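You operate a simulated robot arm through the tools that you are given. There is no shell and no other tool. Be economical: measure what you need, move in short steps, check, and stop when the job is done.

You run a simulated two-armed robot. Do the job below in one go: nothing can be reset, and whatever is moved stays where it is left.

JOB
Fetch the long core and set it on the top of the pressing bench. Take the cream weight and leave it on the bed of the sealer. Pick up the A24 spare belt with one hand, pass it to the other hand and put it on the top of the covered drum. Close the bag press flap. Do these in any order. Set down upright: long core.
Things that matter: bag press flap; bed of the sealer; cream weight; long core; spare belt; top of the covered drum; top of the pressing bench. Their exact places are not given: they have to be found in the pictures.

It is judged by the outcome, as a careful person would: the job done as asked, and still so three seconds after it is handed in. It fails if anything else is knocked over, pushed out of place, dropped, spilled or broken.

ROBOT AND FRAMES
Two 7-joint arms with two-finger parallel grippers on one trunk, on a base that drives. Base frame: it is fixed to the floor where the robot stands at the start and does not move with it; the origin is under the middle of the robot, x ahead of it, y to its left, z up. Lengths are in m, angles in rad, forces in N, time in s.
The left shoulder is at the start at [0.07, 0.163, 0.97], the right one opposite. With the tool pointing down near the work surface each hand reaches from about 0.1 to 0.78 m from the robot's upright axis, wherever it stands, measured 20 degrees to its own side. Places, roughly: bag press flap [3.1, 2.2, 1]; bed of the sealer (27x20 cm) [3.18, 1.76, 0.92]; cream weight [1, 0, 0.75]; long core (5x5x8 cm) [0.5, -0.2, 0.3]; spare belt [3.75, -3.25, 1.25]; top of the covered drum (24x24 cm) [1.28, -2.18, 0.48]; top of the pressing bench [-2.2, 2.1, 0.8]. Payload 3.43 kg a hand.
The TCP of each hand is the grasp point between the finger pads, 0.034 m short of the fingertips. In the tool frame z runs along the fingers and y along their closing line. Largest opening 0.128 m; finger width 0.024, thickness 0.012; the body of the gripper, 0.048 by 0.13 m, starts 0.096 m behind the TCP.
Orientation is that of the tool frame in the base frame, as a unit quaternion [x, y, z, w]. With the fingers straight down and closing along the base's y, the tool's x points along the base's -x, its y along +y and its z along -z.

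CONTROLS
- The arms move only by the tool send_rows. It takes "left_motion", "right_motion" or both (then of equal length, played together; a hand with none holds still); each is a list of rows, each a list of 6 numbers: the shift along the tool's x, y, z in m, then the turn, a rotation vector about the tool's x, y, z in rad. In form: [[tx, ty, tz, wx, wy, wz], ...]. A call has 1 to 12 rows; each row shifts and turns the commanded pose from where the row before left it, along the tool's axes as they then stand. "left_gripper" and "right_gripper" are, for a hand that has rows, the finger opening in m, from 0 to 0.128, set as the call begins (left out, the last holds). Each row takes 0.2 s and may step no farther than 0.05 m and 0.15 rad from the row before; otherwise, or with a gripper value out of range, the whole call is refused. A pose out of reach is approached as far as the arm can. The call stops where the force on the tool passes 40 N (or 10 N more than at its start, if that is more) or the arm is blocked; 0.2 s more then pass. Each finger travels about 0.153 m/s and halts on what it meets, pressing with about 29 N; the grip force reading is that of the motor and also rises with nothing between the fingers. The clock runs only during rows and for 0.2 s after the last one: add rows that do not move to give the fingers time. The reply holds the time, the measured pose of the TCP, the force on the tool along the base axes, the opening and the grip force, in the units named above and with some noise, with the torque about the TCP (base axes, N m) and any sound that the robot's microphone picked up.
- Cameras (640 x 400 px; columns grow to the right, rows downward): "scene" is now at [0.1361, -0.0055, 1.1912]; the picture's right is [-0.10, -1.00, 0.00], its down [-0.65, 0.06, -0.76] and it looks along [0.76, -0.07, -0.65] (base axes); focal length 214 px, centre (320, 200). "left" rides on the left gripper at [0.076, 0.011, -0.16] in its tool frame; the picture's right is [-0.15, 0.99, 0.00], its down [-0.88, -0.13, -0.46] and it looks along [-0.45, -0.07, 0.89] (tool axes); focal length 234 px, centre (320, 200). "right" rides on the right gripper at [0.076, -0.011, -0.16] in its tool frame; the picture's right is [0.15, 0.99, 0.00], its down [-0.88, 0.13, -0.46] and it looks along [-0.45, 0.07, 0.89] (tool axes); focal length 234 px, centre (320, 200).
- grab_frame(camera): a new picture of that camera. The clock stands still meanwhile.
- raise_lower(by): slides the trunk up (or, below 0, down) by that many m; the arms and the scene camera ride with it, the base frame stays. It gives what a move gives, with no picture.
- drive_base(legs): drives the robot by 1 to 6 legs, each [ahead, left, turn to the left] in m, m and rad, along the robot's own axes; the way and the turn of a leg run together, so that a leg with both is an arc; at most 1.5 m and 3.142 rad a leg. The arms and the cameras ride along, it lands a little off, and it stops where it bumps. It gives what a move gives.
- aim_head(pan, tilt): turns the head with the scene camera to pan (to the left, within 1.501 rad either way) and tilt (down, from -0.506 to 1.204), counted from straight ahead of the robot. It gives what a move gives.
- measure_at(camera, pixels): there is no depth. For up to 12 entries [column, row, z] of the newest picture of that camera ("zoom" is the newest enlarged one), the place [x, y] in the base frame at which the ray of that pixel passes the height z, good to about 0.003 m. The clock stands still meanwhile.
- enlarge(camera, box): a new picture of the part [left, top, right, bottom] of that camera's present view, enlarged. The clock stands still meanwhile.
- finish_job(): hands the job in; it is judged then, once.

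Work in short steps. Measure before you move; look again where a grasp or a placing could have gone wrong, and mend it. You have 110 turns and 100 pictures in all, those below and enlarged ones among them. Open the grippers and draw the arms clear of the work before you hand the job in, unless the task says otherwise; then end with one line.

The tools are called after "Request:" by a JSON object that holds its "api" and its "payload". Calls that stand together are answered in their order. send_rows: Moves the arms, as the interface text tells. Its arguments: {"type":"object","properties":{"left_motion":{"type":"array","items":{"type":"array","items":{"type":"number"}}},"left_gripper":{"type":"number"},"right_motion":{"type":"array","items":{"type":"array","items":{"type":"number"}}},"right_gripper":{"type":"number"}},"required":[]} The other tools are called the same way: raise_lower (by) slides the trunk up or down; drive_base (legs) drives the base; aim_head (pan, tilt) turns the head that bears the scene camera; grab_frame (camera) takes a picture; measure_at (camera, pixels) gives the place at which the rays of pixels pass given heights; enlarge (camera, box) takes an enlarged picture of a part of a camera's view; finish_job () hands the job in.

At the start:

```text
time: 0.0
left_tool_pos: [0.5822, 0.15, 1.0382]
left_tool_rot: [-0.001, 1.0, 0.0, 0.0]
left_wrist_force: [-0.3, -0.2, -0.5]
left_torque: [-0.02, 0.0, 0.01]
left_gripper_width: 0.1282
left_grasp_force: 0.0
right_tool_pos: [0.5411, -0.3769, 1.0767]
right_tool_rot: [-0.001, 1.0, -0.001, 0.001]
right_wrist_force: [0.2, -0.6, 0.7]
right_torque: [-0.02, -0.01, -0.02]
right_gripper_width: 0.1279
right_grasp_force: 0.1
trunk travel left (down, up): [-0.45, 0.49]
robot x, y, heading: [-0.0016, -0.0007, -0.002]
head pan, tilt: [-0.098, 0.709]
```

scene: 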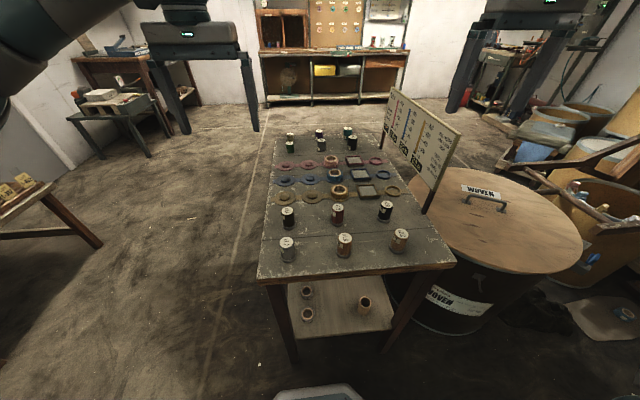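
right: 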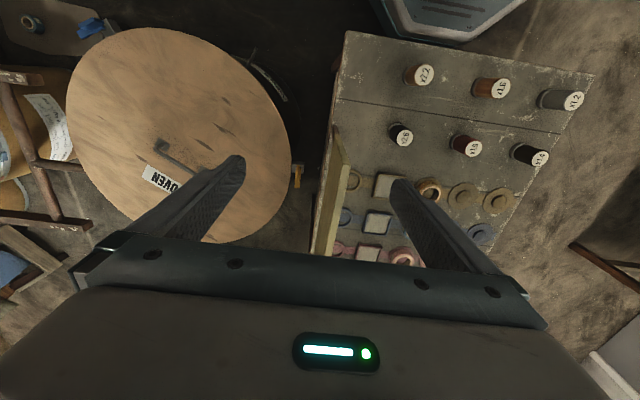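
left: 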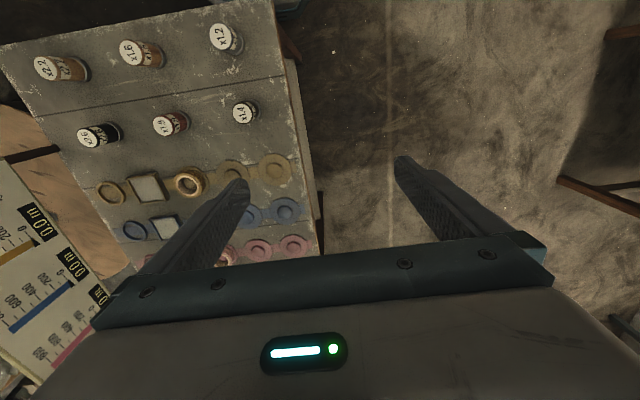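

The scene picture shows a table ahead with spools, rings and a shelf below with cores around (307,300),(365,305). I enlarge the table top and shelf.

Request:
{"api": "enlarge", "payload": {"camera": "scene", "box": [250, 80, 470, 218]}}

Request:
{"api": "enlarge", "payload": {"camera": "scene", "box": [250, 210, 470, 348]}}

```text
2.90 times, centred on (360, 149) of scene
```

zoom: 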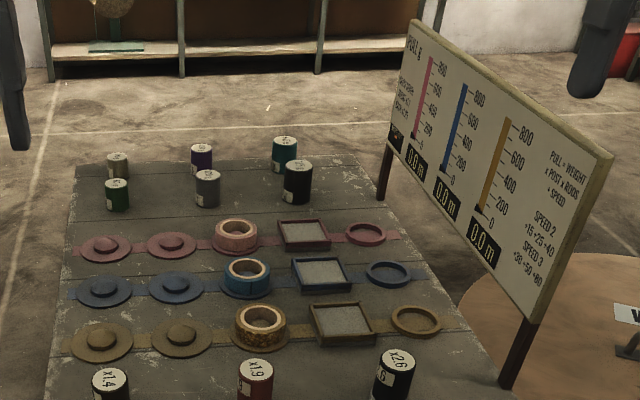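

```text
2.90 times, centred on (360, 279) of scene
```

zoom: 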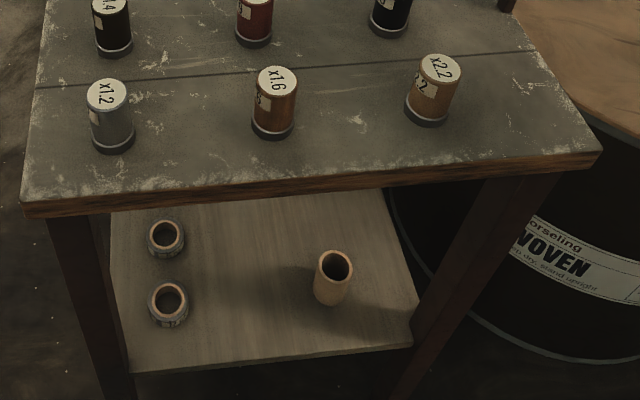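

I zoom on the spool groups to find the cream one.

Request:
{"api": "enlarge", "payload": {"camera": "scene", "box": [275, 120, 371, 180]}}

Request:
{"api": "enlarge", "payload": {"camera": "scene", "box": [270, 195, 430, 295]}}

```text
6.67 times, centred on (323, 150) of scene
```

zoom: 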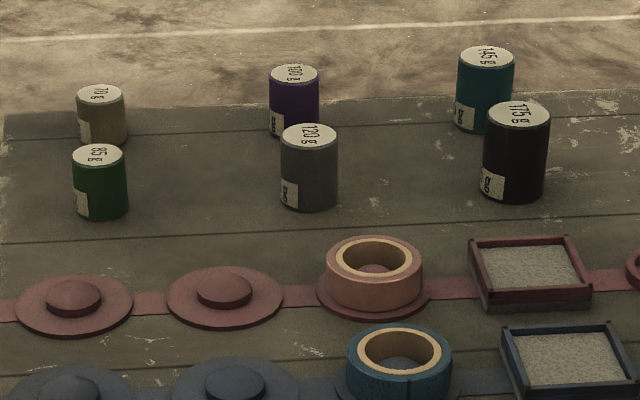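

```text
4.00 times, centred on (350, 245) of scene
```

zoom: 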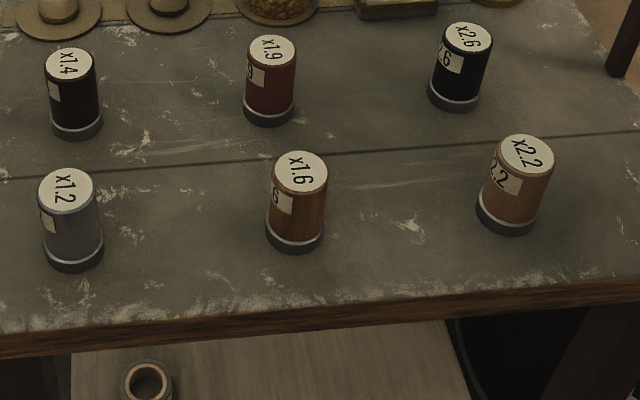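

The 70 g weight at scene (290,138) is the beige/cream one; the tall core is on the lower shelf at (365,305). I measure the table height with two cameras using the tan disc, left (275,167), scene (284.5,198).

Request:
{"api": "measure_at", "payload": {"camera": "scene", "pixels": [[284.5, 197, 0.7], [284.5, 197, 0.75], [284.5, 197, 0.8], [290, 141.5, 0.75], [290, 134.5, 0.8], [258, 279, 0.75], [456, 265, 0.75], [365, 311, 0.2], [365, 311, 0.25], [365, 299, 0.3], [365, 299, 0.35], [276, 137, 0.75]]}}

Request:
{"api": "measure_at", "payload": {"camera": "left", "pixels": [[275, 167, 0.7], [275, 167, 0.75], [275, 167, 0.8]]}}

Request:
{"api": "aim_head", "payload": {"pan": 0.9, "tilt": 0.35}}

Request:
{"api": "grab_frame", "payload": {"camera": "scene"}}

```text
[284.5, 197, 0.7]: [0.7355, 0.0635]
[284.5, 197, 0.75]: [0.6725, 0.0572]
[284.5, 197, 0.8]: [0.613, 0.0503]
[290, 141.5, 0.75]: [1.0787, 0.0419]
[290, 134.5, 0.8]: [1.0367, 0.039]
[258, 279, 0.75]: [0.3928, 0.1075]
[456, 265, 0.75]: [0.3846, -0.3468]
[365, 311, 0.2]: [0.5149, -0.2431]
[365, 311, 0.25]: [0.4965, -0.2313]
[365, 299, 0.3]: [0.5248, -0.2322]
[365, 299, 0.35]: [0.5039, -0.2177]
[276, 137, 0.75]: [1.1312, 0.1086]
```

```text
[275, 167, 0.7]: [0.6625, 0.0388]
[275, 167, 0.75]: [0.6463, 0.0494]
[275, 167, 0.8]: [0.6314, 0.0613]
```

```text
time: 1.3
left_tool_pos: [0.5827, 0.1518, 1.0387]
left_tool_rot: [-0.001, 1.0, 0.001, 0.0]
left_wrist_force: [0.3, -0.2, 0.8]
left_torque: [-0.01, -0.04, -0.01]
left_gripper_width: 0.128
left_grasp_force: 0.0
right_tool_pos: [0.5429, -0.3757, 1.0778]
right_tool_rot: [0.0, 1.0, 0.0, 0.0]
right_wrist_force: [-0.5, 0.0, -0.4]
right_torque: [-0.01, 0.04, 0.01]
right_gripper_width: 0.1279
right_grasp_force: 0.1
trunk travel left (down, up): [-0.45, 0.49]
robot x, y, heading: [-0.0025, -0.0008, 0.001]
head pan, tilt: [0.901, 0.351]
```

```text
92 pictures are left
```

scene: 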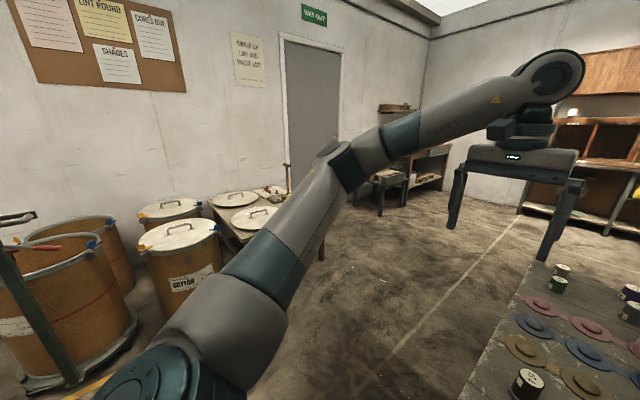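

Table top is about z 0.775, weight near (1.05,0.04), close to the table's left edge. I look around for the rest: ahead-left and right.

Request:
{"api": "aim_head", "payload": {"pan": 0.45, "tilt": 0.3}}

Request:
{"api": "grab_frame", "payload": {"camera": "scene"}}

Request:
{"api": "aim_head", "payload": {"pan": -0.75, "tilt": 0.3}}

Request:
{"api": "grab_frame", "payload": {"camera": "scene"}}

Request:
{"api": "aim_head", "payload": {"pan": -1.4, "tilt": 0.5}}

Request:
{"api": "grab_frame", "payload": {"camera": "scene"}}

Request:
{"api": "aim_head", "payload": {"pan": 1.5, "tilt": 0.5}}

Request:
{"api": "grab_frame", "payload": {"camera": "scene"}}

```text
time: 2.2
left_tool_pos: [0.583, 0.1509, 1.0395]
left_tool_rot: [-0.001, 1.0, 0.0, 0.0]
left_wrist_force: [0.1, 0.7, -0.7]
left_torque: [0.0, -0.05, -0.02]
left_gripper_width: 0.1282
left_grasp_force: 0.0
right_tool_pos: [0.5419, -0.376, 1.0769]
right_tool_rot: [0.0, 1.0, 0.0, 0.0]
right_wrist_force: [-0.2, -0.8, 0.0]
right_torque: [-0.02, -0.01, -0.01]
right_gripper_width: 0.1282
right_grasp_force: 0.0
trunk travel left (down, up): [-0.45, 0.49]
robot x, y, heading: [-0.0009, 0.0004, 0.002]
head pan, tilt: [0.45, 0.3]
```

```text
91 pictures are left
```

scene: 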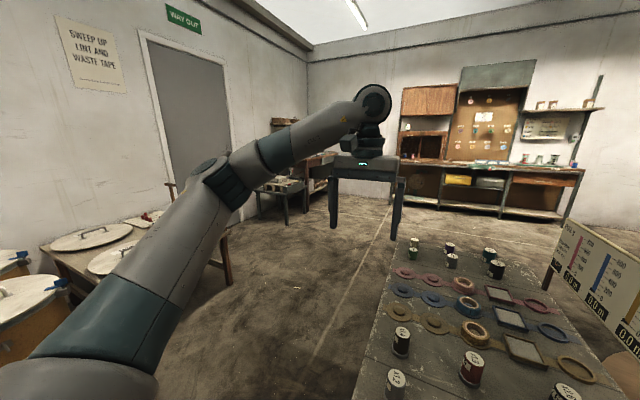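

```text
time: 3.6
left_tool_pos: [0.5831, 0.1506, 1.0392]
left_tool_rot: [-0.002, 1.0, 0.0, 0.0]
left_wrist_force: [0.0, 0.5, -0.4]
left_torque: [-0.02, -0.02, 0.01]
left_gripper_width: 0.128
left_grasp_force: 0.0
right_tool_pos: [0.5399, -0.3749, 1.0763]
right_tool_rot: [0.001, 1.0, 0.0, 0.0]
right_wrist_force: [-0.2, 0.5, 0.4]
right_torque: [0.0, -0.02, -0.04]
right_gripper_width: 0.1282
right_grasp_force: 0.0
trunk travel left (down, up): [-0.45, 0.49]
robot x, y, heading: [-0.0016, 0.0008, 0.001]
head pan, tilt: [-0.75, 0.3]
```

```text
90 pictures are left
```

scene: 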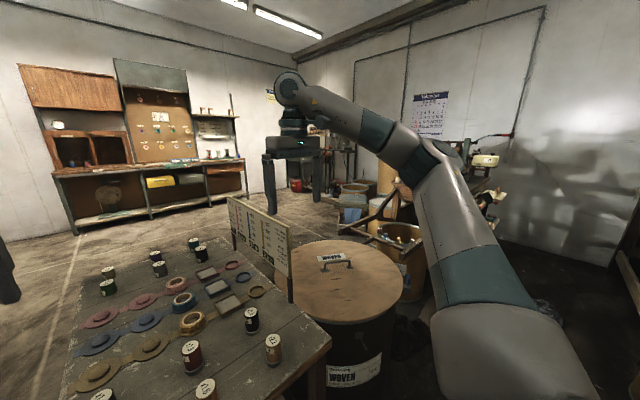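

```text
time: 4.6
left_tool_pos: [0.5829, 0.1509, 1.0393]
left_tool_rot: [-0.001, 1.0, -0.001, 0.0]
left_wrist_force: [-0.9, -0.6, 0.4]
left_torque: [0.01, -0.03, -0.01]
left_gripper_width: 0.128
left_grasp_force: 0.1
right_tool_pos: [0.5423, -0.3762, 1.0759]
right_tool_rot: [0.0, 1.0, 0.0, 0.0]
right_wrist_force: [0.1, 0.7, -0.7]
right_torque: [-0.05, 0.0, -0.03]
right_gripper_width: 0.128
right_grasp_force: 0.0
trunk travel left (down, up): [-0.45, 0.49]
robot x, y, heading: [0.0001, -0.0024, 0.001]
head pan, tilt: [-1.4, 0.499]
```

```text
89 pictures are left
```

scene: 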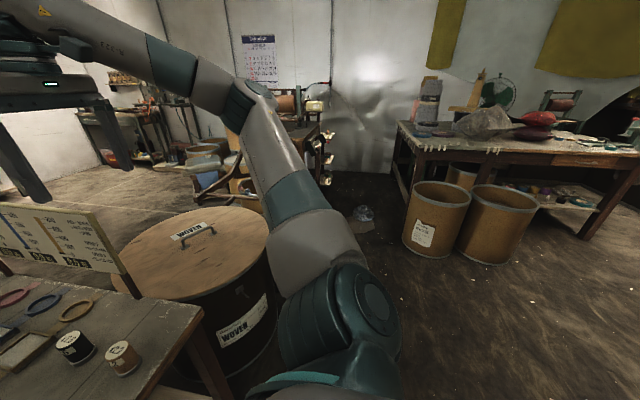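

```text
time: 7.1
left_tool_pos: [0.5826, 0.1505, 1.0397]
left_tool_rot: [-0.001, 1.0, 0.0, 0.0]
left_wrist_force: [-0.5, 0.2, 0.0]
left_torque: [-0.03, 0.03, -0.01]
left_gripper_width: 0.128
left_grasp_force: 0.0
right_tool_pos: [0.5407, -0.3755, 1.0769]
right_tool_rot: [0.0, 1.0, 0.0, -0.001]
right_wrist_force: [-0.3, 0.2, -0.8]
right_torque: [-0.03, -0.01, -0.03]
right_gripper_width: 0.1281
right_grasp_force: 0.1
trunk travel left (down, up): [-0.45, 0.49]
robot x, y, heading: [-0.0004, -0.0009, 0.005]
head pan, tilt: [1.499, 0.499]
```

```text
88 pictures are left
```

scene: 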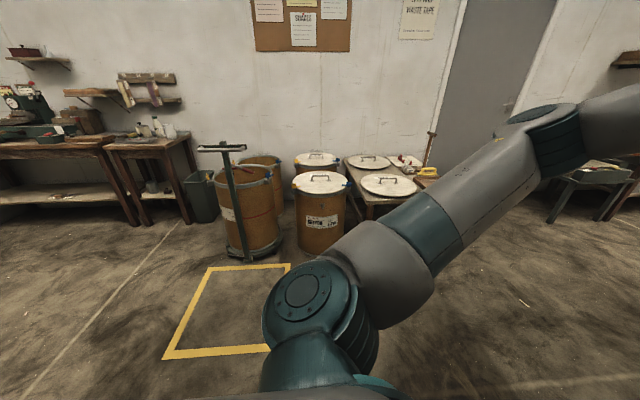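

Nothing blocks obviously. For the core I back up 0.42 m so the hands clear the table, then lower the trunk.

Request:
{"api": "drive_base", "payload": {"legs": [[-0.42, 0, 0]]}}

Request:
{"api": "raise_lower", "payload": {"by": -0.4}}

Request:
{"api": "aim_head", "payload": {"pan": -0.2, "tilt": 0.5}}

Request:
{"api": "grab_frame", "payload": {"camera": "scene"}}

```text
time: 9.7
left_tool_pos: [0.1621, 0.1499, 1.0386]
left_tool_rot: [0.001, 1.0, 0.0, 0.0]
left_wrist_force: [-0.8, 0.2, 0.5]
left_torque: [0.02, -0.02, -0.02]
left_gripper_width: 0.1278
left_grasp_force: 0.0
right_tool_pos: [0.1194, -0.3759, 1.0769]
right_tool_rot: [0.0, 1.0, 0.0, 0.0]
right_wrist_force: [0.0, -0.2, -0.3]
right_torque: [-0.02, 0.0, 0.0]
right_gripper_width: 0.1279
right_grasp_force: 0.1
trunk travel left (down, up): [-0.45, 0.49]
robot x, y, heading: [-0.4184, 0.0038, -0.003]
head pan, tilt: [1.499, 0.499]
```

```text
time: 13.6
left_tool_pos: [0.1626, 0.1495, 0.6389]
left_tool_rot: [0.002, 1.0, -0.001, 0.0]
left_wrist_force: [-0.3, -0.3, -1.0]
left_torque: [0.0, 0.0, -0.02]
left_gripper_width: 0.1281
left_grasp_force: 0.0
right_tool_pos: [0.1202, -0.3757, 0.6776]
right_tool_rot: [0.0, 1.0, 0.0, 0.0]
right_wrist_force: [0.2, 0.7, 0.0]
right_torque: [-0.02, 0.01, -0.02]
right_gripper_width: 0.1283
right_grasp_force: 0.1
trunk travel left (down, up): [-0.05, 0.89]
robot x, y, heading: [-0.4199, 0.0008, -0.004]
head pan, tilt: [1.499, 0.499]
```

```text
time: 15.3
left_tool_pos: [0.1631, 0.1502, 0.6378]
left_tool_rot: [0.0, 1.0, 0.0, 0.0]
left_wrist_force: [-0.8, -0.1, -0.9]
left_torque: [0.01, 0.01, -0.01]
left_gripper_width: 0.128
left_grasp_force: 0.0
right_tool_pos: [0.1211, -0.3762, 0.6775]
right_tool_rot: [0.001, 1.0, 0.001, 0.0]
right_wrist_force: [-0.3, -0.4, -0.7]
right_torque: [0.02, 0.04, 0.0]
right_gripper_width: 0.1282
right_grasp_force: 0.0
trunk travel left (down, up): [-0.05, 0.89]
robot x, y, heading: [-0.4171, 0.0002, 0.001]
head pan, tilt: [-0.201, 0.499]
```

```text
87 pictures are left
```

scene: 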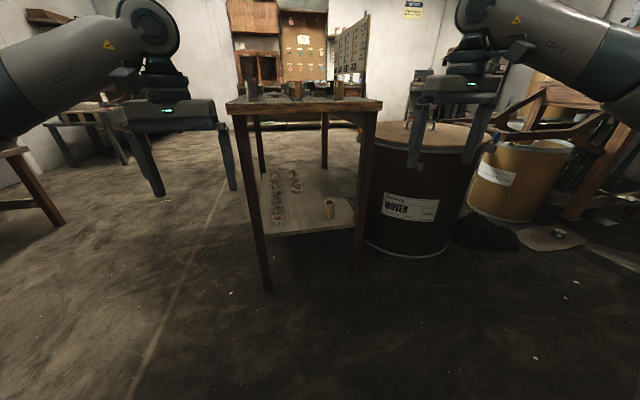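

Request:
{"api": "enlarge", "payload": {"camera": "scene", "box": [216, 90, 392, 200]}}

Request:
{"api": "enlarge", "payload": {"camera": "scene", "box": [248, 160, 360, 240]}}

```text
3.64 times, centred on (304, 145) of scene
```

zoom: 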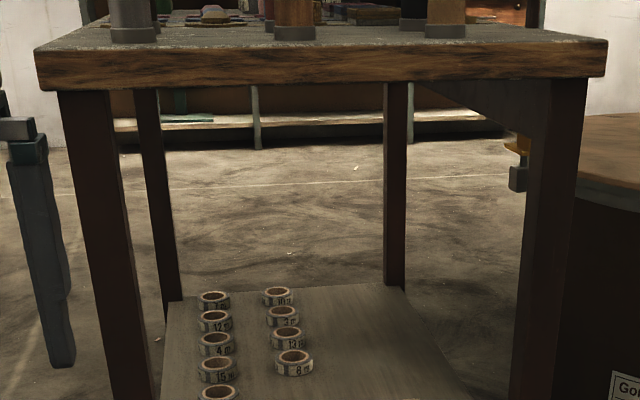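

```text
5.00 times, centred on (304, 200) of scene
```

zoom: 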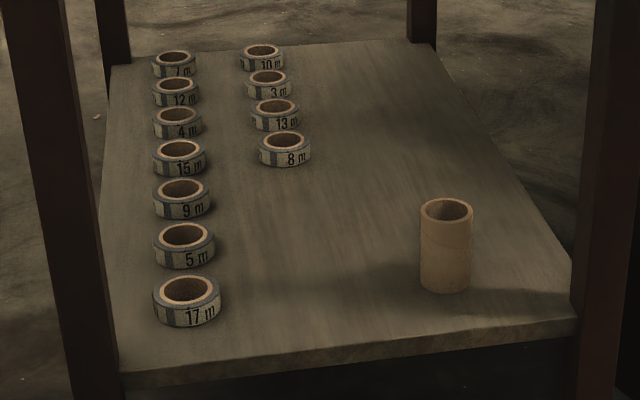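

The core stands near the shelf's front right; base centre zoom (445,281), top (447,209). I triangulate it against the earlier view.

Request:
{"api": "measure_at", "payload": {"camera": "zoom", "pixels": [[446, 210, 0.25], [446, 210, 0.3], [446, 210, 0.33], [445, 282, 0.17], [445, 282, 0.2], [445, 282, 0.23], [445, 282, 0.25], [576, 320, 0.22], [120, 375, 0.22], [420, 209, 0.3], [473, 209, 0.3]]}}

Request:
{"api": "grab_frame", "payload": {"camera": "right"}}

```text
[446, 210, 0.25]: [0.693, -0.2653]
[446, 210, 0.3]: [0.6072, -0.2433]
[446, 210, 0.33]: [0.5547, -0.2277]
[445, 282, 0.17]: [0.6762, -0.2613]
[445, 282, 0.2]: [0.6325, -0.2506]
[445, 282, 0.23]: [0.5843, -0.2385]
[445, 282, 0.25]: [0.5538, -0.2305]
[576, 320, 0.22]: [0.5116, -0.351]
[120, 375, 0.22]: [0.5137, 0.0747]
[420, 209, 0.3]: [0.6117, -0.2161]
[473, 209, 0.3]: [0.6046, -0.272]
```

```text
84 pictures are left
```

right: 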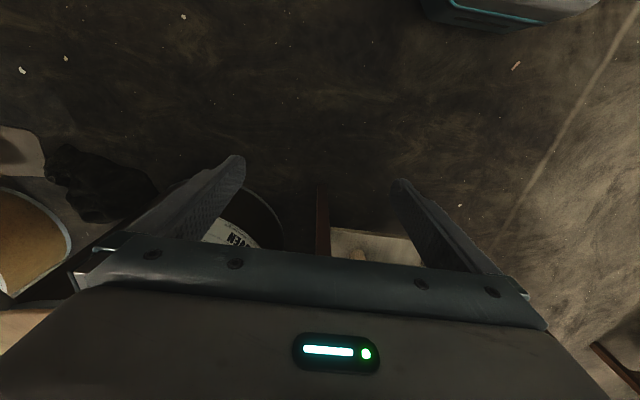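

Triangulation gives shelf z≈0.285, core top≈0.365, centre ≈(0.49,-0.215). I tilt the right hand 0.9 rad forward, then bring it low; the left hand moves aside from the table.

Request:
{"api": "send_rows", "payload": {"right_motion": [[0, 0, 0, 0, -0.15, 0], [0, 0, 0, 0, -0.15, 0], [0, 0, 0, 0, -0.15, 0], [0, 0, 0, 0, -0.15, 0], [0, 0, 0, 0, -0.15, 0], [0, 0, 0, 0, -0.15, 0]], "left_motion": [[0, 0.025, 0, 0, 0, 0], [0, 0.025, 0, 0, 0, 0], [0, 0.025, 0, 0, 0, 0], [0, 0.025, 0, 0, 0, 0], [0, 0.025, 0, 0, 0, 0], [0, 0.025, 0, 0, 0, 0]], "right_gripper": 0.09}}

Request:
{"api": "send_rows", "payload": {"right_motion": [[0.0128, 0.02, 0.0357, 0, 0, 0], [0.0128, 0.02, 0.0357, 0, 0, 0], [0.0128, 0.02, 0.0357, 0, 0, 0], [0.0128, 0.02, 0.0357, 0, 0, 0], [0.0128, 0.02, 0.0357, 0, 0, 0], [0.0128, 0.02, 0.0357, 0, 0, 0], [0.0128, 0.02, 0.0357, 0, 0, 0], [0.0128, 0.02, 0.0357, 0, 0, 0]]}}

Request:
{"api": "grab_frame", "payload": {"camera": "right"}}

Request:
{"api": "grab_frame", "payload": {"camera": "scene"}}

```text
time: 16.7
left_tool_pos: [0.1621, 0.2988, 0.6392]
left_tool_rot: [0.001, 1.0, -0.001, 0.001]
left_wrist_force: [-0.1, 0.0, -0.1]
left_torque: [-0.01, -0.04, 0.02]
left_gripper_width: 0.1281
left_grasp_force: 0.0
right_tool_pos: [0.1217, -0.3758, 0.6767]
right_tool_rot: [0.001, 0.9, 0.0, 0.436]
right_wrist_force: [-0.2, -0.3, -0.8]
right_torque: [0.0, -0.01, 0.0]
right_gripper_width: 0.0899
right_grasp_force: 0.1
trunk travel left (down, up): [-0.05, 0.89]
robot x, y, heading: [-0.4226, -0.0038, -0.0]
head pan, tilt: [-0.201, 0.499]
```

```text
time: 18.5
left_tool_pos: [0.1622, 0.2995, 0.6388]
left_tool_rot: [0.001, 1.0, -0.001, 0.0]
left_wrist_force: [-0.3, 0.6, 0.7]
left_torque: [-0.02, 0.01, -0.01]
left_gripper_width: 0.128
left_grasp_force: 0.0
right_tool_pos: [0.2802, -0.215, 0.4192]
right_tool_rot: [0.0, 0.901, 0.0, 0.435]
right_wrist_force: [0.1, -0.7, 0.4]
right_torque: [0.0, -0.01, 0.02]
right_gripper_width: 0.09
right_grasp_force: 0.1
trunk travel left (down, up): [-0.05, 0.89]
robot x, y, heading: [-0.4196, -0.003, -0.001]
head pan, tilt: [-0.201, 0.499]
```

```text
83 pictures are left
```

right: 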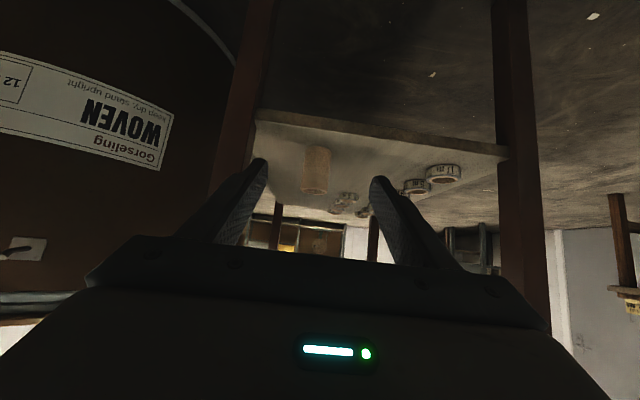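

```text
82 pictures are left
```

scene: 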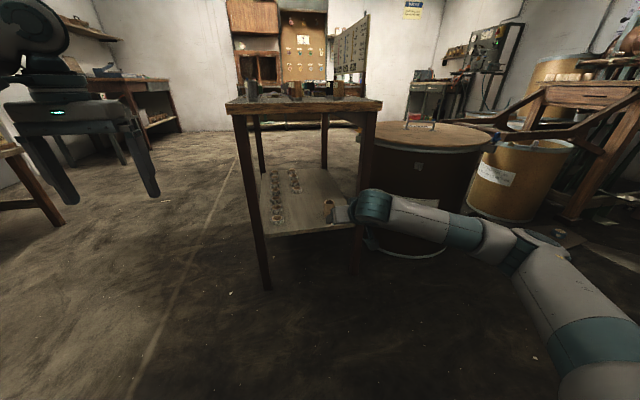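

Right camera sees the core at (317,148–192), image upside down. I measure it from here.

Request:
{"api": "measure_at", "payload": {"camera": "right", "pixels": [[316, 189, 0.365], [316, 189, 0.35], [318, 153, 0.285], [318, 153, 0.275], [302, 150, 0.285], [331, 150, 0.285], [258, 115, 0.285], [505, 150, 0.285]]}}

Request:
{"api": "enlarge", "payload": {"camera": "right", "box": [240, 100, 400, 200]}}

```text
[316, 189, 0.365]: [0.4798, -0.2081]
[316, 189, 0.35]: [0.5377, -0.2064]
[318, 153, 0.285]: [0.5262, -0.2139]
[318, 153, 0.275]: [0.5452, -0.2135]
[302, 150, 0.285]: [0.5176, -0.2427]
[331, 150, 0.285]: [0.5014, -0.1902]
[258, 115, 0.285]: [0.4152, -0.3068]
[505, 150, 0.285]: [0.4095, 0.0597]
```

```text
4.00 times, centred on (320, 150) of right
```

zoom: 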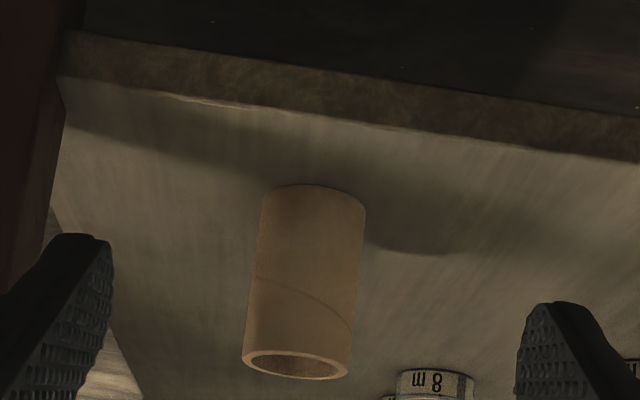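

Core centre ≈(0.505,-0.212). I drive 0.18 m ahead with the hand above core height, then re-read.

Request:
{"api": "drive_base", "payload": {"legs": [[0.18, 0, 0]]}}

Request:
{"api": "enlarge", "payload": {"camera": "right", "box": [200, 40, 440, 190]}}

```text
time: 20.0
left_tool_pos: [0.3415, 0.2989, 0.6391]
left_tool_rot: [0.001, 1.0, 0.0, 0.0]
left_wrist_force: [0.3, 0.1, 0.4]
left_torque: [0.04, -0.01, -0.02]
left_gripper_width: 0.1281
left_grasp_force: 0.0
right_tool_pos: [0.4596, -0.2177, 0.4186]
right_tool_rot: [0.001, 0.901, -0.001, 0.434]
right_wrist_force: [-0.3, -0.4, -0.6]
right_torque: [0.03, -0.02, -0.04]
right_gripper_width: 0.0902
right_grasp_force: 0.1
trunk travel left (down, up): [-0.05, 0.89]
robot x, y, heading: [-0.2389, -0.0006, -0.0]
head pan, tilt: [-0.201, 0.499]
```

```text
2.67 times, centred on (320, 115) of right
```

zoom: 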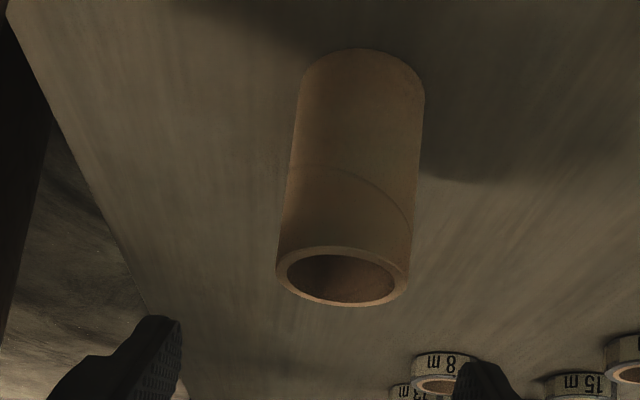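

Request:
{"api": "measure_at", "payload": {"camera": "zoom", "pixels": [[342, 277, 0.365], [342, 277, 0.355], [276, 272, 0.365], [409, 280, 0.365], [365, 49, 0.285], [365, 49, 0.275], [296, 90, 0.28], [424, 95, 0.28]]}}

```text
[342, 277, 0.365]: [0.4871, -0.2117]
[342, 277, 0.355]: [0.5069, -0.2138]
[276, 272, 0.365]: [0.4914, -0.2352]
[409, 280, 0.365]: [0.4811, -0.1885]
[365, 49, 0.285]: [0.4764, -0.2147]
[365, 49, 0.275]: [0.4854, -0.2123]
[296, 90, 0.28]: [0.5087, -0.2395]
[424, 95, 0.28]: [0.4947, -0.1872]
```

Core centre ≈(0.50,-0.213), top ≈0.36. I move in to z≈0.335 and close.

Request:
{"api": "send_rows", "payload": {"right_motion": [[0.0139, 0.0016, 0.0274, 0, 0, 0], [0.0139, 0.0016, 0.0274, 0, 0, 0], [0.0139, 0.0015, 0.0274, 0, 0, 0], [0, 0, 0, 0, 0, 0]]}}

Request:
{"api": "send_rows", "payload": {"right_motion": [[0, 0, 0, 0, 0, 0], [0, 0, 0, 0, 0, 0], [0, 0, 0, 0, 0, 0]], "right_gripper": 0.03}}

Request:
{"api": "grab_frame", "payload": {"camera": "right"}}

```text
time: 21.0
left_tool_pos: [0.3427, 0.2989, 0.6393]
left_tool_rot: [0.001, 1.0, 0.0, 0.0]
left_wrist_force: [0.6, -0.6, -0.3]
left_torque: [0.05, -0.01, -0.02]
left_gripper_width: 0.128
left_grasp_force: 0.0
right_tool_pos: [0.4986, -0.2117, 0.3352]
right_tool_rot: [0.001, 0.901, -0.001, 0.434]
right_wrist_force: [0.7, 0.2, 0.2]
right_torque: [0.01, 0.03, 0.01]
right_gripper_width: 0.0899
right_grasp_force: 0.0
trunk travel left (down, up): [-0.05, 0.89]
robot x, y, heading: [-0.2406, -0.0019, -0.006]
head pan, tilt: [-0.201, 0.499]
```

```text
time: 21.8
left_tool_pos: [0.3428, 0.2986, 0.6398]
left_tool_rot: [0.0, 1.0, 0.0, 0.0]
left_wrist_force: [0.9, 0.2, -0.3]
left_torque: [-0.02, -0.03, 0.04]
left_gripper_width: 0.1282
left_grasp_force: 0.1
right_tool_pos: [0.4985, -0.2123, 0.3335]
right_tool_rot: [0.001, 0.901, -0.001, 0.435]
right_wrist_force: [0.0, -0.1, -0.1]
right_torque: [-0.03, 0.0, 0.01]
right_gripper_width: 0.042
right_grasp_force: 28.7
trunk travel left (down, up): [-0.05, 0.89]
robot x, y, heading: [-0.2407, -0.0015, -0.009]
head pan, tilt: [-0.201, 0.499]
```

```text
79 pictures are left
```

right: 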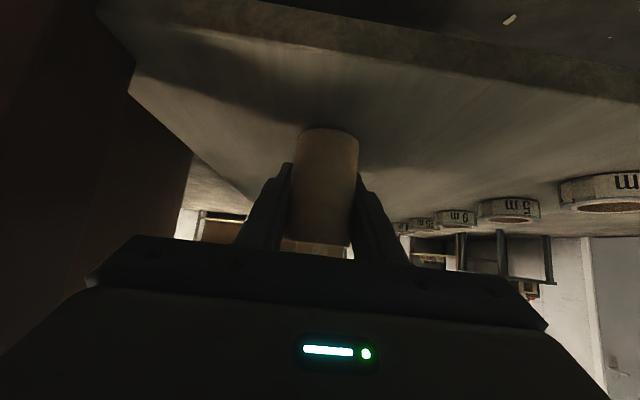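

Fingers hold the core (0.042 m, 28.7 N). I lift it 5 cm and back away.

Request:
{"api": "send_rows", "payload": {"right_motion": [[-0.0196, 0, -0.0156, 0, 0, 0], [-0.0196, 0, -0.0156, 0, 0, 0], [0, 0, 0, 0, 0, 0]]}}

Request:
{"api": "drive_base", "payload": {"legs": [[-0.4, 0, 0]]}}

Request:
{"api": "grab_frame", "payload": {"camera": "right"}}

Request:
{"api": "grab_frame", "payload": {"camera": "scene"}}

```text
time: 22.6
left_tool_pos: [0.342, 0.2996, 0.6393]
left_tool_rot: [0.001, 1.0, 0.0, 0.0]
left_wrist_force: [0.3, -0.1, 0.0]
left_torque: [0.02, -0.02, -0.01]
left_gripper_width: 0.1282
left_grasp_force: 0.0
right_tool_pos: [0.4992, -0.2118, 0.3844]
right_tool_rot: [0.002, 0.901, -0.002, 0.434]
right_wrist_force: [-0.2, 0.4, 0.2]
right_torque: [-0.01, -0.03, 0.04]
right_gripper_width: 0.0421
right_grasp_force: 29.0
trunk travel left (down, up): [-0.05, 0.89]
robot x, y, heading: [-0.2388, -0.0036, -0.003]
head pan, tilt: [-0.201, 0.499]
```

```text
time: 25.1
left_tool_pos: [-0.0637, 0.3022, 0.6385]
left_tool_rot: [0.0, 1.0, 0.0, -0.001]
left_wrist_force: [-0.2, 0.1, 0.5]
left_torque: [-0.02, 0.0, 0.0]
left_gripper_width: 0.1281
left_grasp_force: 0.1
right_tool_pos: [0.0966, -0.2087, 0.3849]
right_tool_rot: [-0.001, 0.901, 0.0, 0.435]
right_wrist_force: [0.3, -0.1, -0.1]
right_torque: [0.02, -0.01, 0.0]
right_gripper_width: 0.0422
right_grasp_force: 28.7
trunk travel left (down, up): [-0.05, 0.89]
robot x, y, heading: [-0.6467, -0.0008, 0.003]
head pan, tilt: [-0.201, 0.499]
```

```text
78 pictures are left
```

right: 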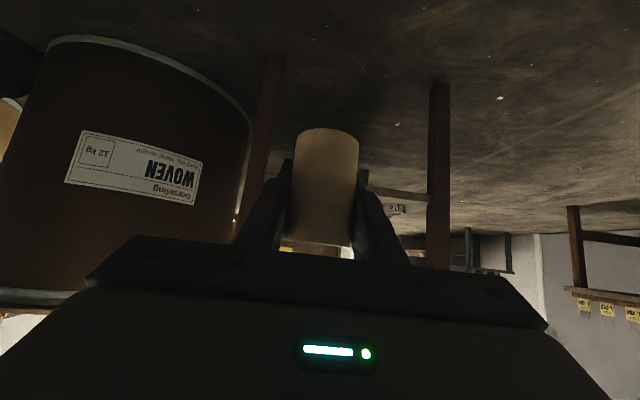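

```text
77 pictures are left
```

scene: 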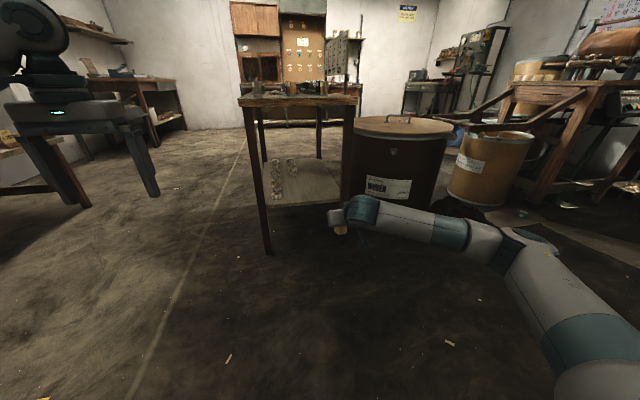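

Core held upright. I raise the trunk, retract the arms and turn left toward the pressing bench.

Request:
{"api": "raise_lower", "payload": {"by": 0.6}}

Request:
{"api": "send_rows", "payload": {"right_motion": [[0.0267, 0, -0.0336, 0, 0, 0], [0.0267, 0, -0.0336, 0, 0, 0], [0.0267, 0, -0.0336, 0, 0, 0], [0.0267, 0, -0.0336, 0, 0, 0], [0.0267, 0, -0.0336, 0, 0, 0], [0.0267, 0, -0.0336, 0, 0, 0], [0.0267, 0, -0.0336, 0, 0, 0]], "left_motion": [[0.02, 0, 0, 0, 0, 0], [0.02, 0, 0, 0, 0, 0], [0.02, 0, 0, 0, 0, 0], [0.02, 0, 0, 0, 0, 0], [0.02, 0, 0, 0, 0, 0], [0.02, 0, 0, 0, 0, 0], [0.02, 0, 0, 0, 0, 0]]}}

Request:
{"api": "drive_base", "payload": {"legs": [[0, 0, 2.2]]}}

Request:
{"api": "grab_frame", "payload": {"camera": "scene"}}

```text
refused: 0.6 is not a number from -0.4 to 0.4
```

```text
time: 26.7
left_tool_pos: [-0.2037, 0.2998, 0.6383]
left_tool_rot: [-0.002, 1.0, 0.0, 0.001]
left_wrist_force: [-0.3, 0.3, -0.1]
left_torque: [-0.04, 0.01, 0.0]
left_gripper_width: 0.1282
left_grasp_force: 0.1
right_tool_pos: [-0.0828, -0.2018, 0.3783]
right_tool_rot: [-0.001, 0.9, 0.0, 0.435]
right_wrist_force: [-0.5, 0.9, -0.7]
right_torque: [-0.04, -0.02, -0.01]
right_gripper_width: 0.0424
right_grasp_force: 28.8
right hand out of reach, approached as far as the arm can: row 5, 6, 7
trunk travel left (down, up): [-0.05, 0.89]
robot x, y, heading: [-0.6475, 0.0002, 0.006]
head pan, tilt: [-0.201, 0.499]
```

```text
time: 32.4
left_tool_pos: [-1.1516, 0.1722, 0.6387]
left_tool_rot: [0.896, -0.445, 0.0, 0.0]
left_wrist_force: [-0.9, -0.3, 0.9]
left_torque: [0.0, -0.01, 0.0]
left_gripper_width: 0.128
left_grasp_force: 0.1
right_tool_pos: [-0.8211, 0.5704, 0.3782]
right_tool_rot: [0.807, -0.4, -0.39, -0.193]
right_wrist_force: [0.6, -0.1, 0.0]
right_torque: [0.03, -0.01, 0.01]
right_gripper_width: 0.042
right_grasp_force: 29.2
trunk travel left (down, up): [-0.05, 0.89]
robot x, y, heading: [-0.6475, -0.0034, 2.222]
head pan, tilt: [-0.201, 0.499]
```

```text
76 pictures are left
```

scene: 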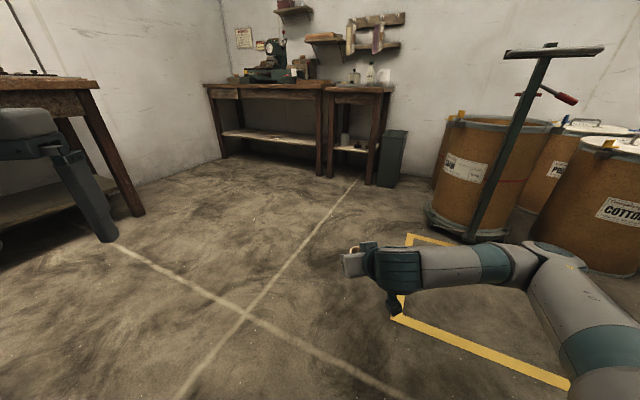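

The bench with press is at (265,88), a small table to its right. I raise the trunk and look closer.

Request:
{"api": "raise_lower", "payload": {"by": 0.4}}

Request:
{"api": "raise_lower", "payload": {"by": 0.2}}

Request:
{"api": "enlarge", "payload": {"camera": "scene", "box": [180, 60, 420, 210]}}

```text
time: 36.2
left_tool_pos: [-1.1521, 0.1723, 1.0393]
left_tool_rot: [0.896, -0.444, 0.0, 0.0]
left_wrist_force: [-0.7, -1.1, 0.0]
left_torque: [0.01, -0.04, -0.01]
left_gripper_width: 0.128
left_grasp_force: 0.1
right_tool_pos: [-0.822, 0.5708, 0.7765]
right_tool_rot: [0.807, -0.4, -0.389, -0.193]
right_wrist_force: [0.1, -0.1, -0.6]
right_torque: [0.01, 0.01, -0.05]
right_gripper_width: 0.042
right_grasp_force: 29.1
trunk travel left (down, up): [-0.45, 0.49]
robot x, y, heading: [-0.6416, -0.0, 2.216]
head pan, tilt: [-0.201, 0.499]
```

```text
time: 38.4
left_tool_pos: [-1.1525, 0.1717, 1.2386]
left_tool_rot: [0.896, -0.444, -0.001, 0.0]
left_wrist_force: [-0.7, -0.3, -0.2]
left_torque: [-0.01, -0.03, -0.02]
left_gripper_width: 0.1277
left_grasp_force: 0.0
right_tool_pos: [-0.8225, 0.5711, 0.978]
right_tool_rot: [0.807, -0.401, -0.389, -0.193]
right_wrist_force: [-0.2, 0.1, 0.1]
right_torque: [0.0, 0.02, 0.0]
right_gripper_width: 0.0421
right_grasp_force: 29.0
trunk travel left (down, up): [-0.65, 0.29]
robot x, y, heading: [-0.6456, 0.0007, 2.215]
head pan, tilt: [-0.201, 0.499]
```

```text
2.67 times, centred on (300, 135) of scene
```

zoom: 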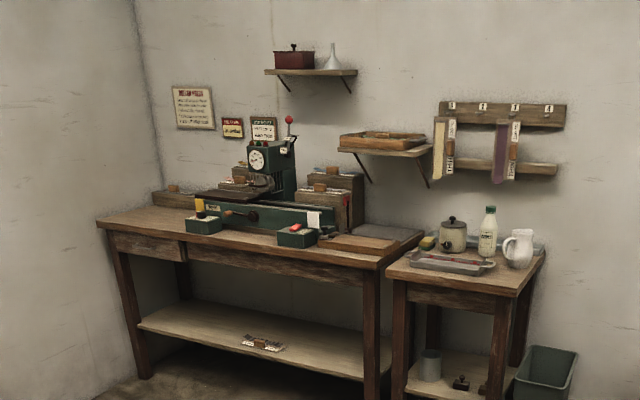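

The bench front strip is free on the left around zoom (150,220). I measure key points at z≈0.8.

Request:
{"api": "measure_at", "payload": {"camera": "zoom", "pixels": [[97, 224, 0.8], [385, 268, 0.8], [160, 222, 0.8], [190, 228, 0.8], [300, 245, 0.8], [425, 230, 0.8], [385, 268, 0.75], [320, 250, 0.8]]}}

```text
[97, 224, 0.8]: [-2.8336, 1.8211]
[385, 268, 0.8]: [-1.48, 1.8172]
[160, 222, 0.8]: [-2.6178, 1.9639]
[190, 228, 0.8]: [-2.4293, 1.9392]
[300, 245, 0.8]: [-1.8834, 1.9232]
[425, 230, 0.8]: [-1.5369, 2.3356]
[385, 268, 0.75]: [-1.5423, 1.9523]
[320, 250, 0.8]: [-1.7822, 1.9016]
```

Bench front edge is y≈1.82, x from -2.83 to -1.48. I drive to about (-1.9,1.05) facing +y and look down at the top.

Request:
{"api": "drive_base", "payload": {"legs": [[0, 0, 0.21], [0.8, 0, 0], [0.82, 0, 0], [0, 0, -0.855]]}}

Request:
{"api": "aim_head", "payload": {"pan": 0.0, "tilt": 0.6}}

Request:
{"api": "grab_frame", "payload": {"camera": "scene"}}

```text
time: 49.6
left_tool_pos: [-2.1761, 1.4954, 1.2394]
left_tool_rot: [0.711, -0.703, 0.0, 0.0]
left_wrist_force: [-0.2, -0.2, 0.1]
left_torque: [0.04, -0.02, 0.03]
left_gripper_width: 0.128
left_grasp_force: 0.0
right_tool_pos: [-1.6726, 1.6179, 0.9778]
right_tool_rot: [0.639, -0.634, -0.309, -0.307]
right_wrist_force: [0.4, -1.1, 0.2]
right_torque: [0.0, -0.01, 0.0]
right_gripper_width: 0.0421
right_grasp_force: 29.1
trunk travel left (down, up): [-0.65, 0.29]
robot x, y, heading: [-1.8716, 1.0532, 1.576]
head pan, tilt: [-0.201, 0.499]
```

```text
time: 50.4
left_tool_pos: [-2.1757, 1.4953, 1.2396]
left_tool_rot: [0.711, -0.703, 0.0, 0.0]
left_wrist_force: [-0.1, -0.8, -0.8]
left_torque: [0.01, -0.01, -0.01]
left_gripper_width: 0.1282
left_grasp_force: 0.1
right_tool_pos: [-1.6729, 1.6199, 0.978]
right_tool_rot: [0.64, -0.634, -0.308, -0.306]
right_wrist_force: [0.7, 0.2, 0.4]
right_torque: [-0.03, 0.02, -0.02]
right_gripper_width: 0.042
right_grasp_force: 29.3
trunk travel left (down, up): [-0.65, 0.29]
robot x, y, heading: [-1.8709, 1.0536, 1.585]
head pan, tilt: [0.0, 0.6]
```

```text
74 pictures are left
```

scene: 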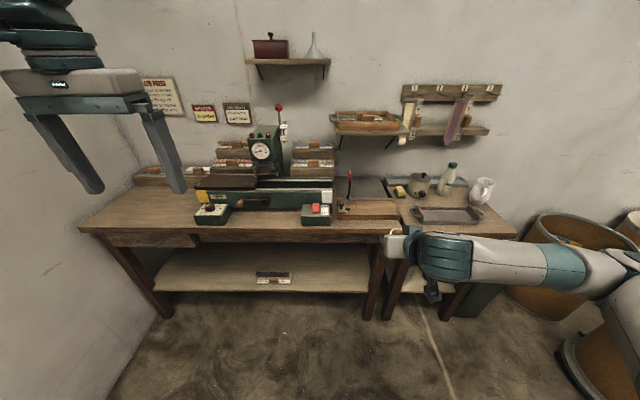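

Request:
{"api": "enlarge", "payload": {"camera": "scene", "box": [180, 150, 420, 300]}}

Request:
{"api": "measure_at", "payload": {"camera": "zoom", "pixels": [[240, 222, 0.8], [240, 165, 0.8], [130, 190, 0.8], [320, 190, 0.8], [400, 225, 0.8], [400, 185, 0.8], [540, 225, 0.8], [420, 190, 0.8], [570, 190, 0.8]]}}

```text
2.67 times, centred on (300, 225) of scene
```

zoom: 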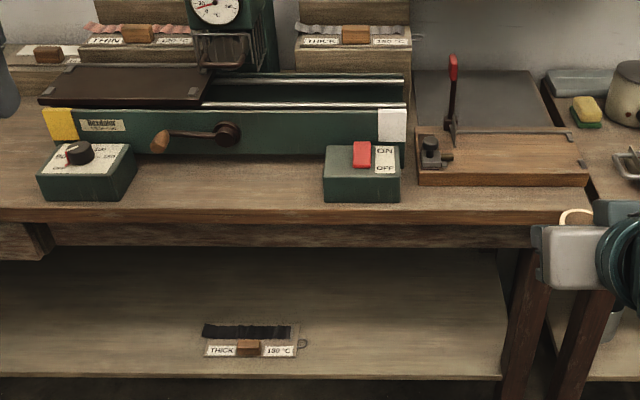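

```text
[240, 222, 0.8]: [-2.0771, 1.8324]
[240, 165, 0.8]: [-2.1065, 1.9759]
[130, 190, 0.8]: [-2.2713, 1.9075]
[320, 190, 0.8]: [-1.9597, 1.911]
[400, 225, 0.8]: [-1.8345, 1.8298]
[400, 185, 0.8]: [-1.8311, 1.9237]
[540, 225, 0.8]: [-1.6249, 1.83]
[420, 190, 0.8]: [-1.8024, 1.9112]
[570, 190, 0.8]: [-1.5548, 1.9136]
```

Free spot: between the two control boxes, x −2.27..−1.96, y 1.83..1.97 (bench z≈0.79). I aim the core at (-2.08,1.89); shift the base left 0.2 and ahead 0.15.

Request:
{"api": "drive_base", "payload": {"legs": [[0, 0.2, 0], [0.15, 0, -0.01]]}}

Request:
{"api": "send_rows", "payload": {"right_motion": [[0, 0, 0, 0, 0, 0]]}}

```text
time: 52.9
left_tool_pos: [-2.3685, 1.6447, 1.2395]
left_tool_rot: [0.708, -0.706, 0.0, 0.0]
left_wrist_force: [0.0, 0.2, 0.3]
left_torque: [0.03, 0.0, -0.03]
left_gripper_width: 0.1279
left_grasp_force: 0.0
right_tool_pos: [-1.8665, 1.7626, 0.9785]
right_tool_rot: [0.637, -0.636, -0.308, -0.307]
right_wrist_force: [0.0, 0.4, -0.5]
right_torque: [0.04, 0.0, 0.01]
right_gripper_width: 0.0421
right_grasp_force: 29.0
trunk travel left (down, up): [-0.65, 0.29]
robot x, y, heading: [-2.0678, 1.2015, 1.572]
head pan, tilt: [0.0, 0.6]
```

```text
time: 53.3
left_tool_pos: [-2.3697, 1.6433, 1.2394]
left_tool_rot: [0.708, -0.706, 0.0, -0.001]
left_wrist_force: [0.7, 0.2, -0.2]
left_torque: [0.01, 0.0, -0.01]
left_gripper_width: 0.1281
left_grasp_force: 0.0
right_tool_pos: [-1.8665, 1.7619, 0.9786]
right_tool_rot: [0.636, -0.636, -0.308, -0.308]
right_wrist_force: [-0.9, -0.8, -0.7]
right_torque: [0.0, 0.04, 0.0]
right_gripper_width: 0.0423
right_grasp_force: 29.2
trunk travel left (down, up): [-0.65, 0.29]
robot x, y, heading: [-2.0747, 1.2029, 1.574]
head pan, tilt: [0.0, 0.6]
```

Request:
{"api": "send_rows", "payload": {"right_motion": [[-0.01275, 0.035, 0.01605, 0, 0, 0], [-0.01275, 0.035, 0.01605, 0, 0, 0], [-0.01275, 0.035, 0.01605, 0, 0, 0], [-0.01275, 0.035, 0.01605, 0, 0, 0], [-0.01275, 0.035, 0.01605, 0, 0, 0], [-0.01275, 0.035, 0.01605, 0, 0, 0]]}}

Request:
{"api": "grab_frame", "payload": {"camera": "scene"}}

```text
time: 54.7
left_tool_pos: [-2.3731, 1.6452, 1.238]
left_tool_rot: [0.707, -0.707, 0.001, -0.001]
left_wrist_force: [-0.8, 0.1, 0.1]
left_torque: [-0.02, -0.05, 0.01]
left_gripper_width: 0.1284
left_grasp_force: 0.1
right_tool_pos: [-2.0765, 1.8862, 0.978]
right_tool_rot: [-0.636, 0.637, 0.307, 0.308]
right_wrist_force: [0.0, 0.8, -0.6]
right_torque: [0.02, -0.01, -0.01]
right_gripper_width: 0.0421
right_grasp_force: 29.5
trunk travel left (down, up): [-0.65, 0.29]
robot x, y, heading: [-2.0728, 1.2046, 1.572]
head pan, tilt: [0.0, 0.6]
```

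```text
72 pictures are left
```

scene: 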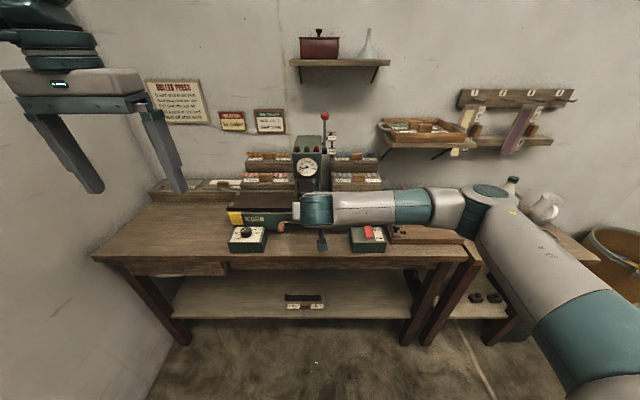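

Hand is over the spot. I lower 9 cm and check with the right camera.

Request:
{"api": "send_rows", "payload": {"right_motion": [[0.0235, 0, 0.0187, 0, 0, 0], [0.0235, 0, 0.0187, 0, 0, 0], [0.0235, 0, 0.0187, 0, 0, 0], [0, 0, 0, 0, 0, 0]]}}

Request:
{"api": "grab_frame", "payload": {"camera": "right"}}

```text
time: 55.7
left_tool_pos: [-2.3711, 1.6438, 1.2409]
left_tool_rot: [0.708, -0.707, 0.0, 0.0]
left_wrist_force: [0.3, 1.0, -0.8]
left_torque: [0.0, 0.01, 0.01]
left_gripper_width: 0.1279
left_grasp_force: 0.1
right_tool_pos: [-2.0768, 1.8851, 0.8889]
right_tool_rot: [0.637, -0.637, -0.307, -0.307]
right_wrist_force: [-0.6, 0.1, -0.5]
right_torque: [0.01, 0.01, -0.01]
right_gripper_width: 0.042
right_grasp_force: 29.0
trunk travel left (down, up): [-0.65, 0.29]
robot x, y, heading: [-2.0711, 1.1993, 1.577]
head pan, tilt: [0.0, 0.6]
```

```text
71 pictures are left
```

right: 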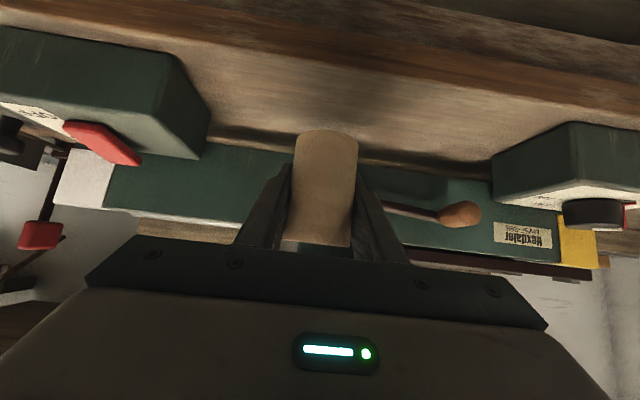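

Clear between the boxes. I lower in small steps, watching force.

Request:
{"api": "send_rows", "payload": {"right_motion": [[0.0078, 0, 0.0062, 0, 0, 0], [0.0078, 0, 0.0062, 0, 0, 0], [0.0078, 0, 0.0062, 0, 0, 0], [0.0031, 0, 0.0025, 0, 0, 0], [0, 0, 0, 0, 0, 0]]}}

Request:
{"api": "enlarge", "payload": {"camera": "right", "box": [200, 80, 440, 230]}}

```text
time: 56.9
left_tool_pos: [-2.3701, 1.6442, 1.2399]
left_tool_rot: [0.708, -0.706, 0.0, -0.001]
left_wrist_force: [0.4, -0.2, 0.7]
left_torque: [-0.01, -0.02, 0.02]
left_gripper_width: 0.1281
left_grasp_force: 0.1
right_tool_pos: [-2.0766, 1.8864, 0.8541]
right_tool_rot: [0.637, -0.637, -0.308, -0.307]
right_wrist_force: [-0.2, 0.8, 0.5]
right_torque: [-0.04, -0.02, -0.01]
right_gripper_width: 0.042
right_grasp_force: 28.6
trunk travel left (down, up): [-0.65, 0.29]
robot x, y, heading: [-2.0688, 1.2034, 1.569]
head pan, tilt: [0.0, 0.6]
```

```text
2.67 times, centred on (320, 155) of right
```

zoom: 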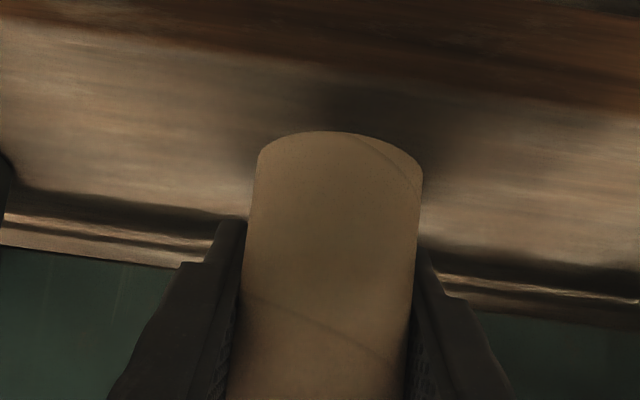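

Request:
{"api": "send_rows", "payload": {"right_motion": [[0.0024, 0, 0.0019, 0, 0, 0], [0.0024, 0, 0.0019, 0, 0, 0], [0.0024, 0, 0.0019, 0, 0, 0], [0, 0, 0, 0, 0, 0]]}}

```text
time: 57.9
left_tool_pos: [-2.3696, 1.6446, 1.2384]
left_tool_rot: [0.707, -0.707, 0.0, 0.0]
left_wrist_force: [0.0, -0.2, 0.5]
left_torque: [-0.01, -0.02, 0.06]
left_gripper_width: 0.1281
left_grasp_force: 0.0
right_tool_pos: [-2.0748, 1.8864, 0.845]
right_tool_rot: [0.638, -0.637, -0.307, -0.306]
right_wrist_force: [-0.3, -0.1, 0.2]
right_torque: [0.0, -0.01, -0.03]
right_gripper_width: 0.0419
right_grasp_force: 28.6
trunk travel left (down, up): [-0.65, 0.29]
robot x, y, heading: [-2.0662, 1.1996, 1.571]
head pan, tilt: [0.0, 0.6]
```

No contact yet at 0.845; I continue down in 3 mm steps.

Request:
{"api": "send_rows", "payload": {"right_motion": [[0.0016, 0, 0.0012, 0, 0, 0], [0.0016, 0, 0.0012, 0, 0, 0], [0.0016, 0, 0.0012, 0, 0, 0], [0, 0, 0, 0, 0, 0]]}}

Request:
{"api": "enlarge", "payload": {"camera": "right", "box": [200, 80, 440, 230]}}

```text
time: 58.9
left_tool_pos: [-2.3687, 1.6433, 1.2399]
left_tool_rot: [0.708, -0.706, 0.0, -0.001]
left_wrist_force: [0.5, -0.9, 0.6]
left_torque: [-0.03, 0.01, -0.01]
left_gripper_width: 0.1278
left_grasp_force: 0.1
right_tool_pos: [-2.0754, 1.8857, 0.8396]
right_tool_rot: [0.637, -0.637, -0.308, -0.306]
right_wrist_force: [-0.3, 0.0, -0.2]
right_torque: [-0.01, 0.01, -0.04]
right_gripper_width: 0.0423
right_grasp_force: 29.2
trunk travel left (down, up): [-0.65, 0.29]
robot x, y, heading: [-2.0707, 1.1984, 1.571]
head pan, tilt: [0.0, 0.6]
```

```text
2.67 times, centred on (320, 155) of right
```

zoom: 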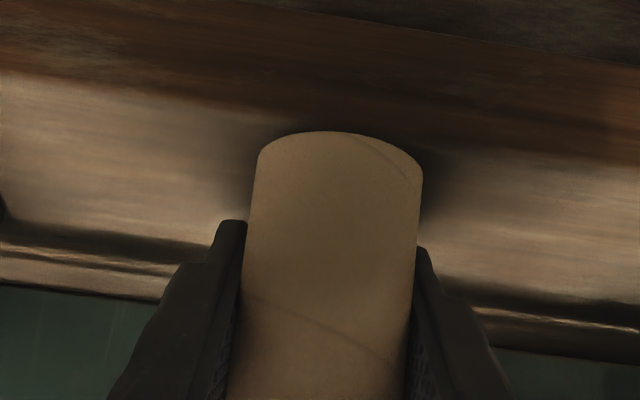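

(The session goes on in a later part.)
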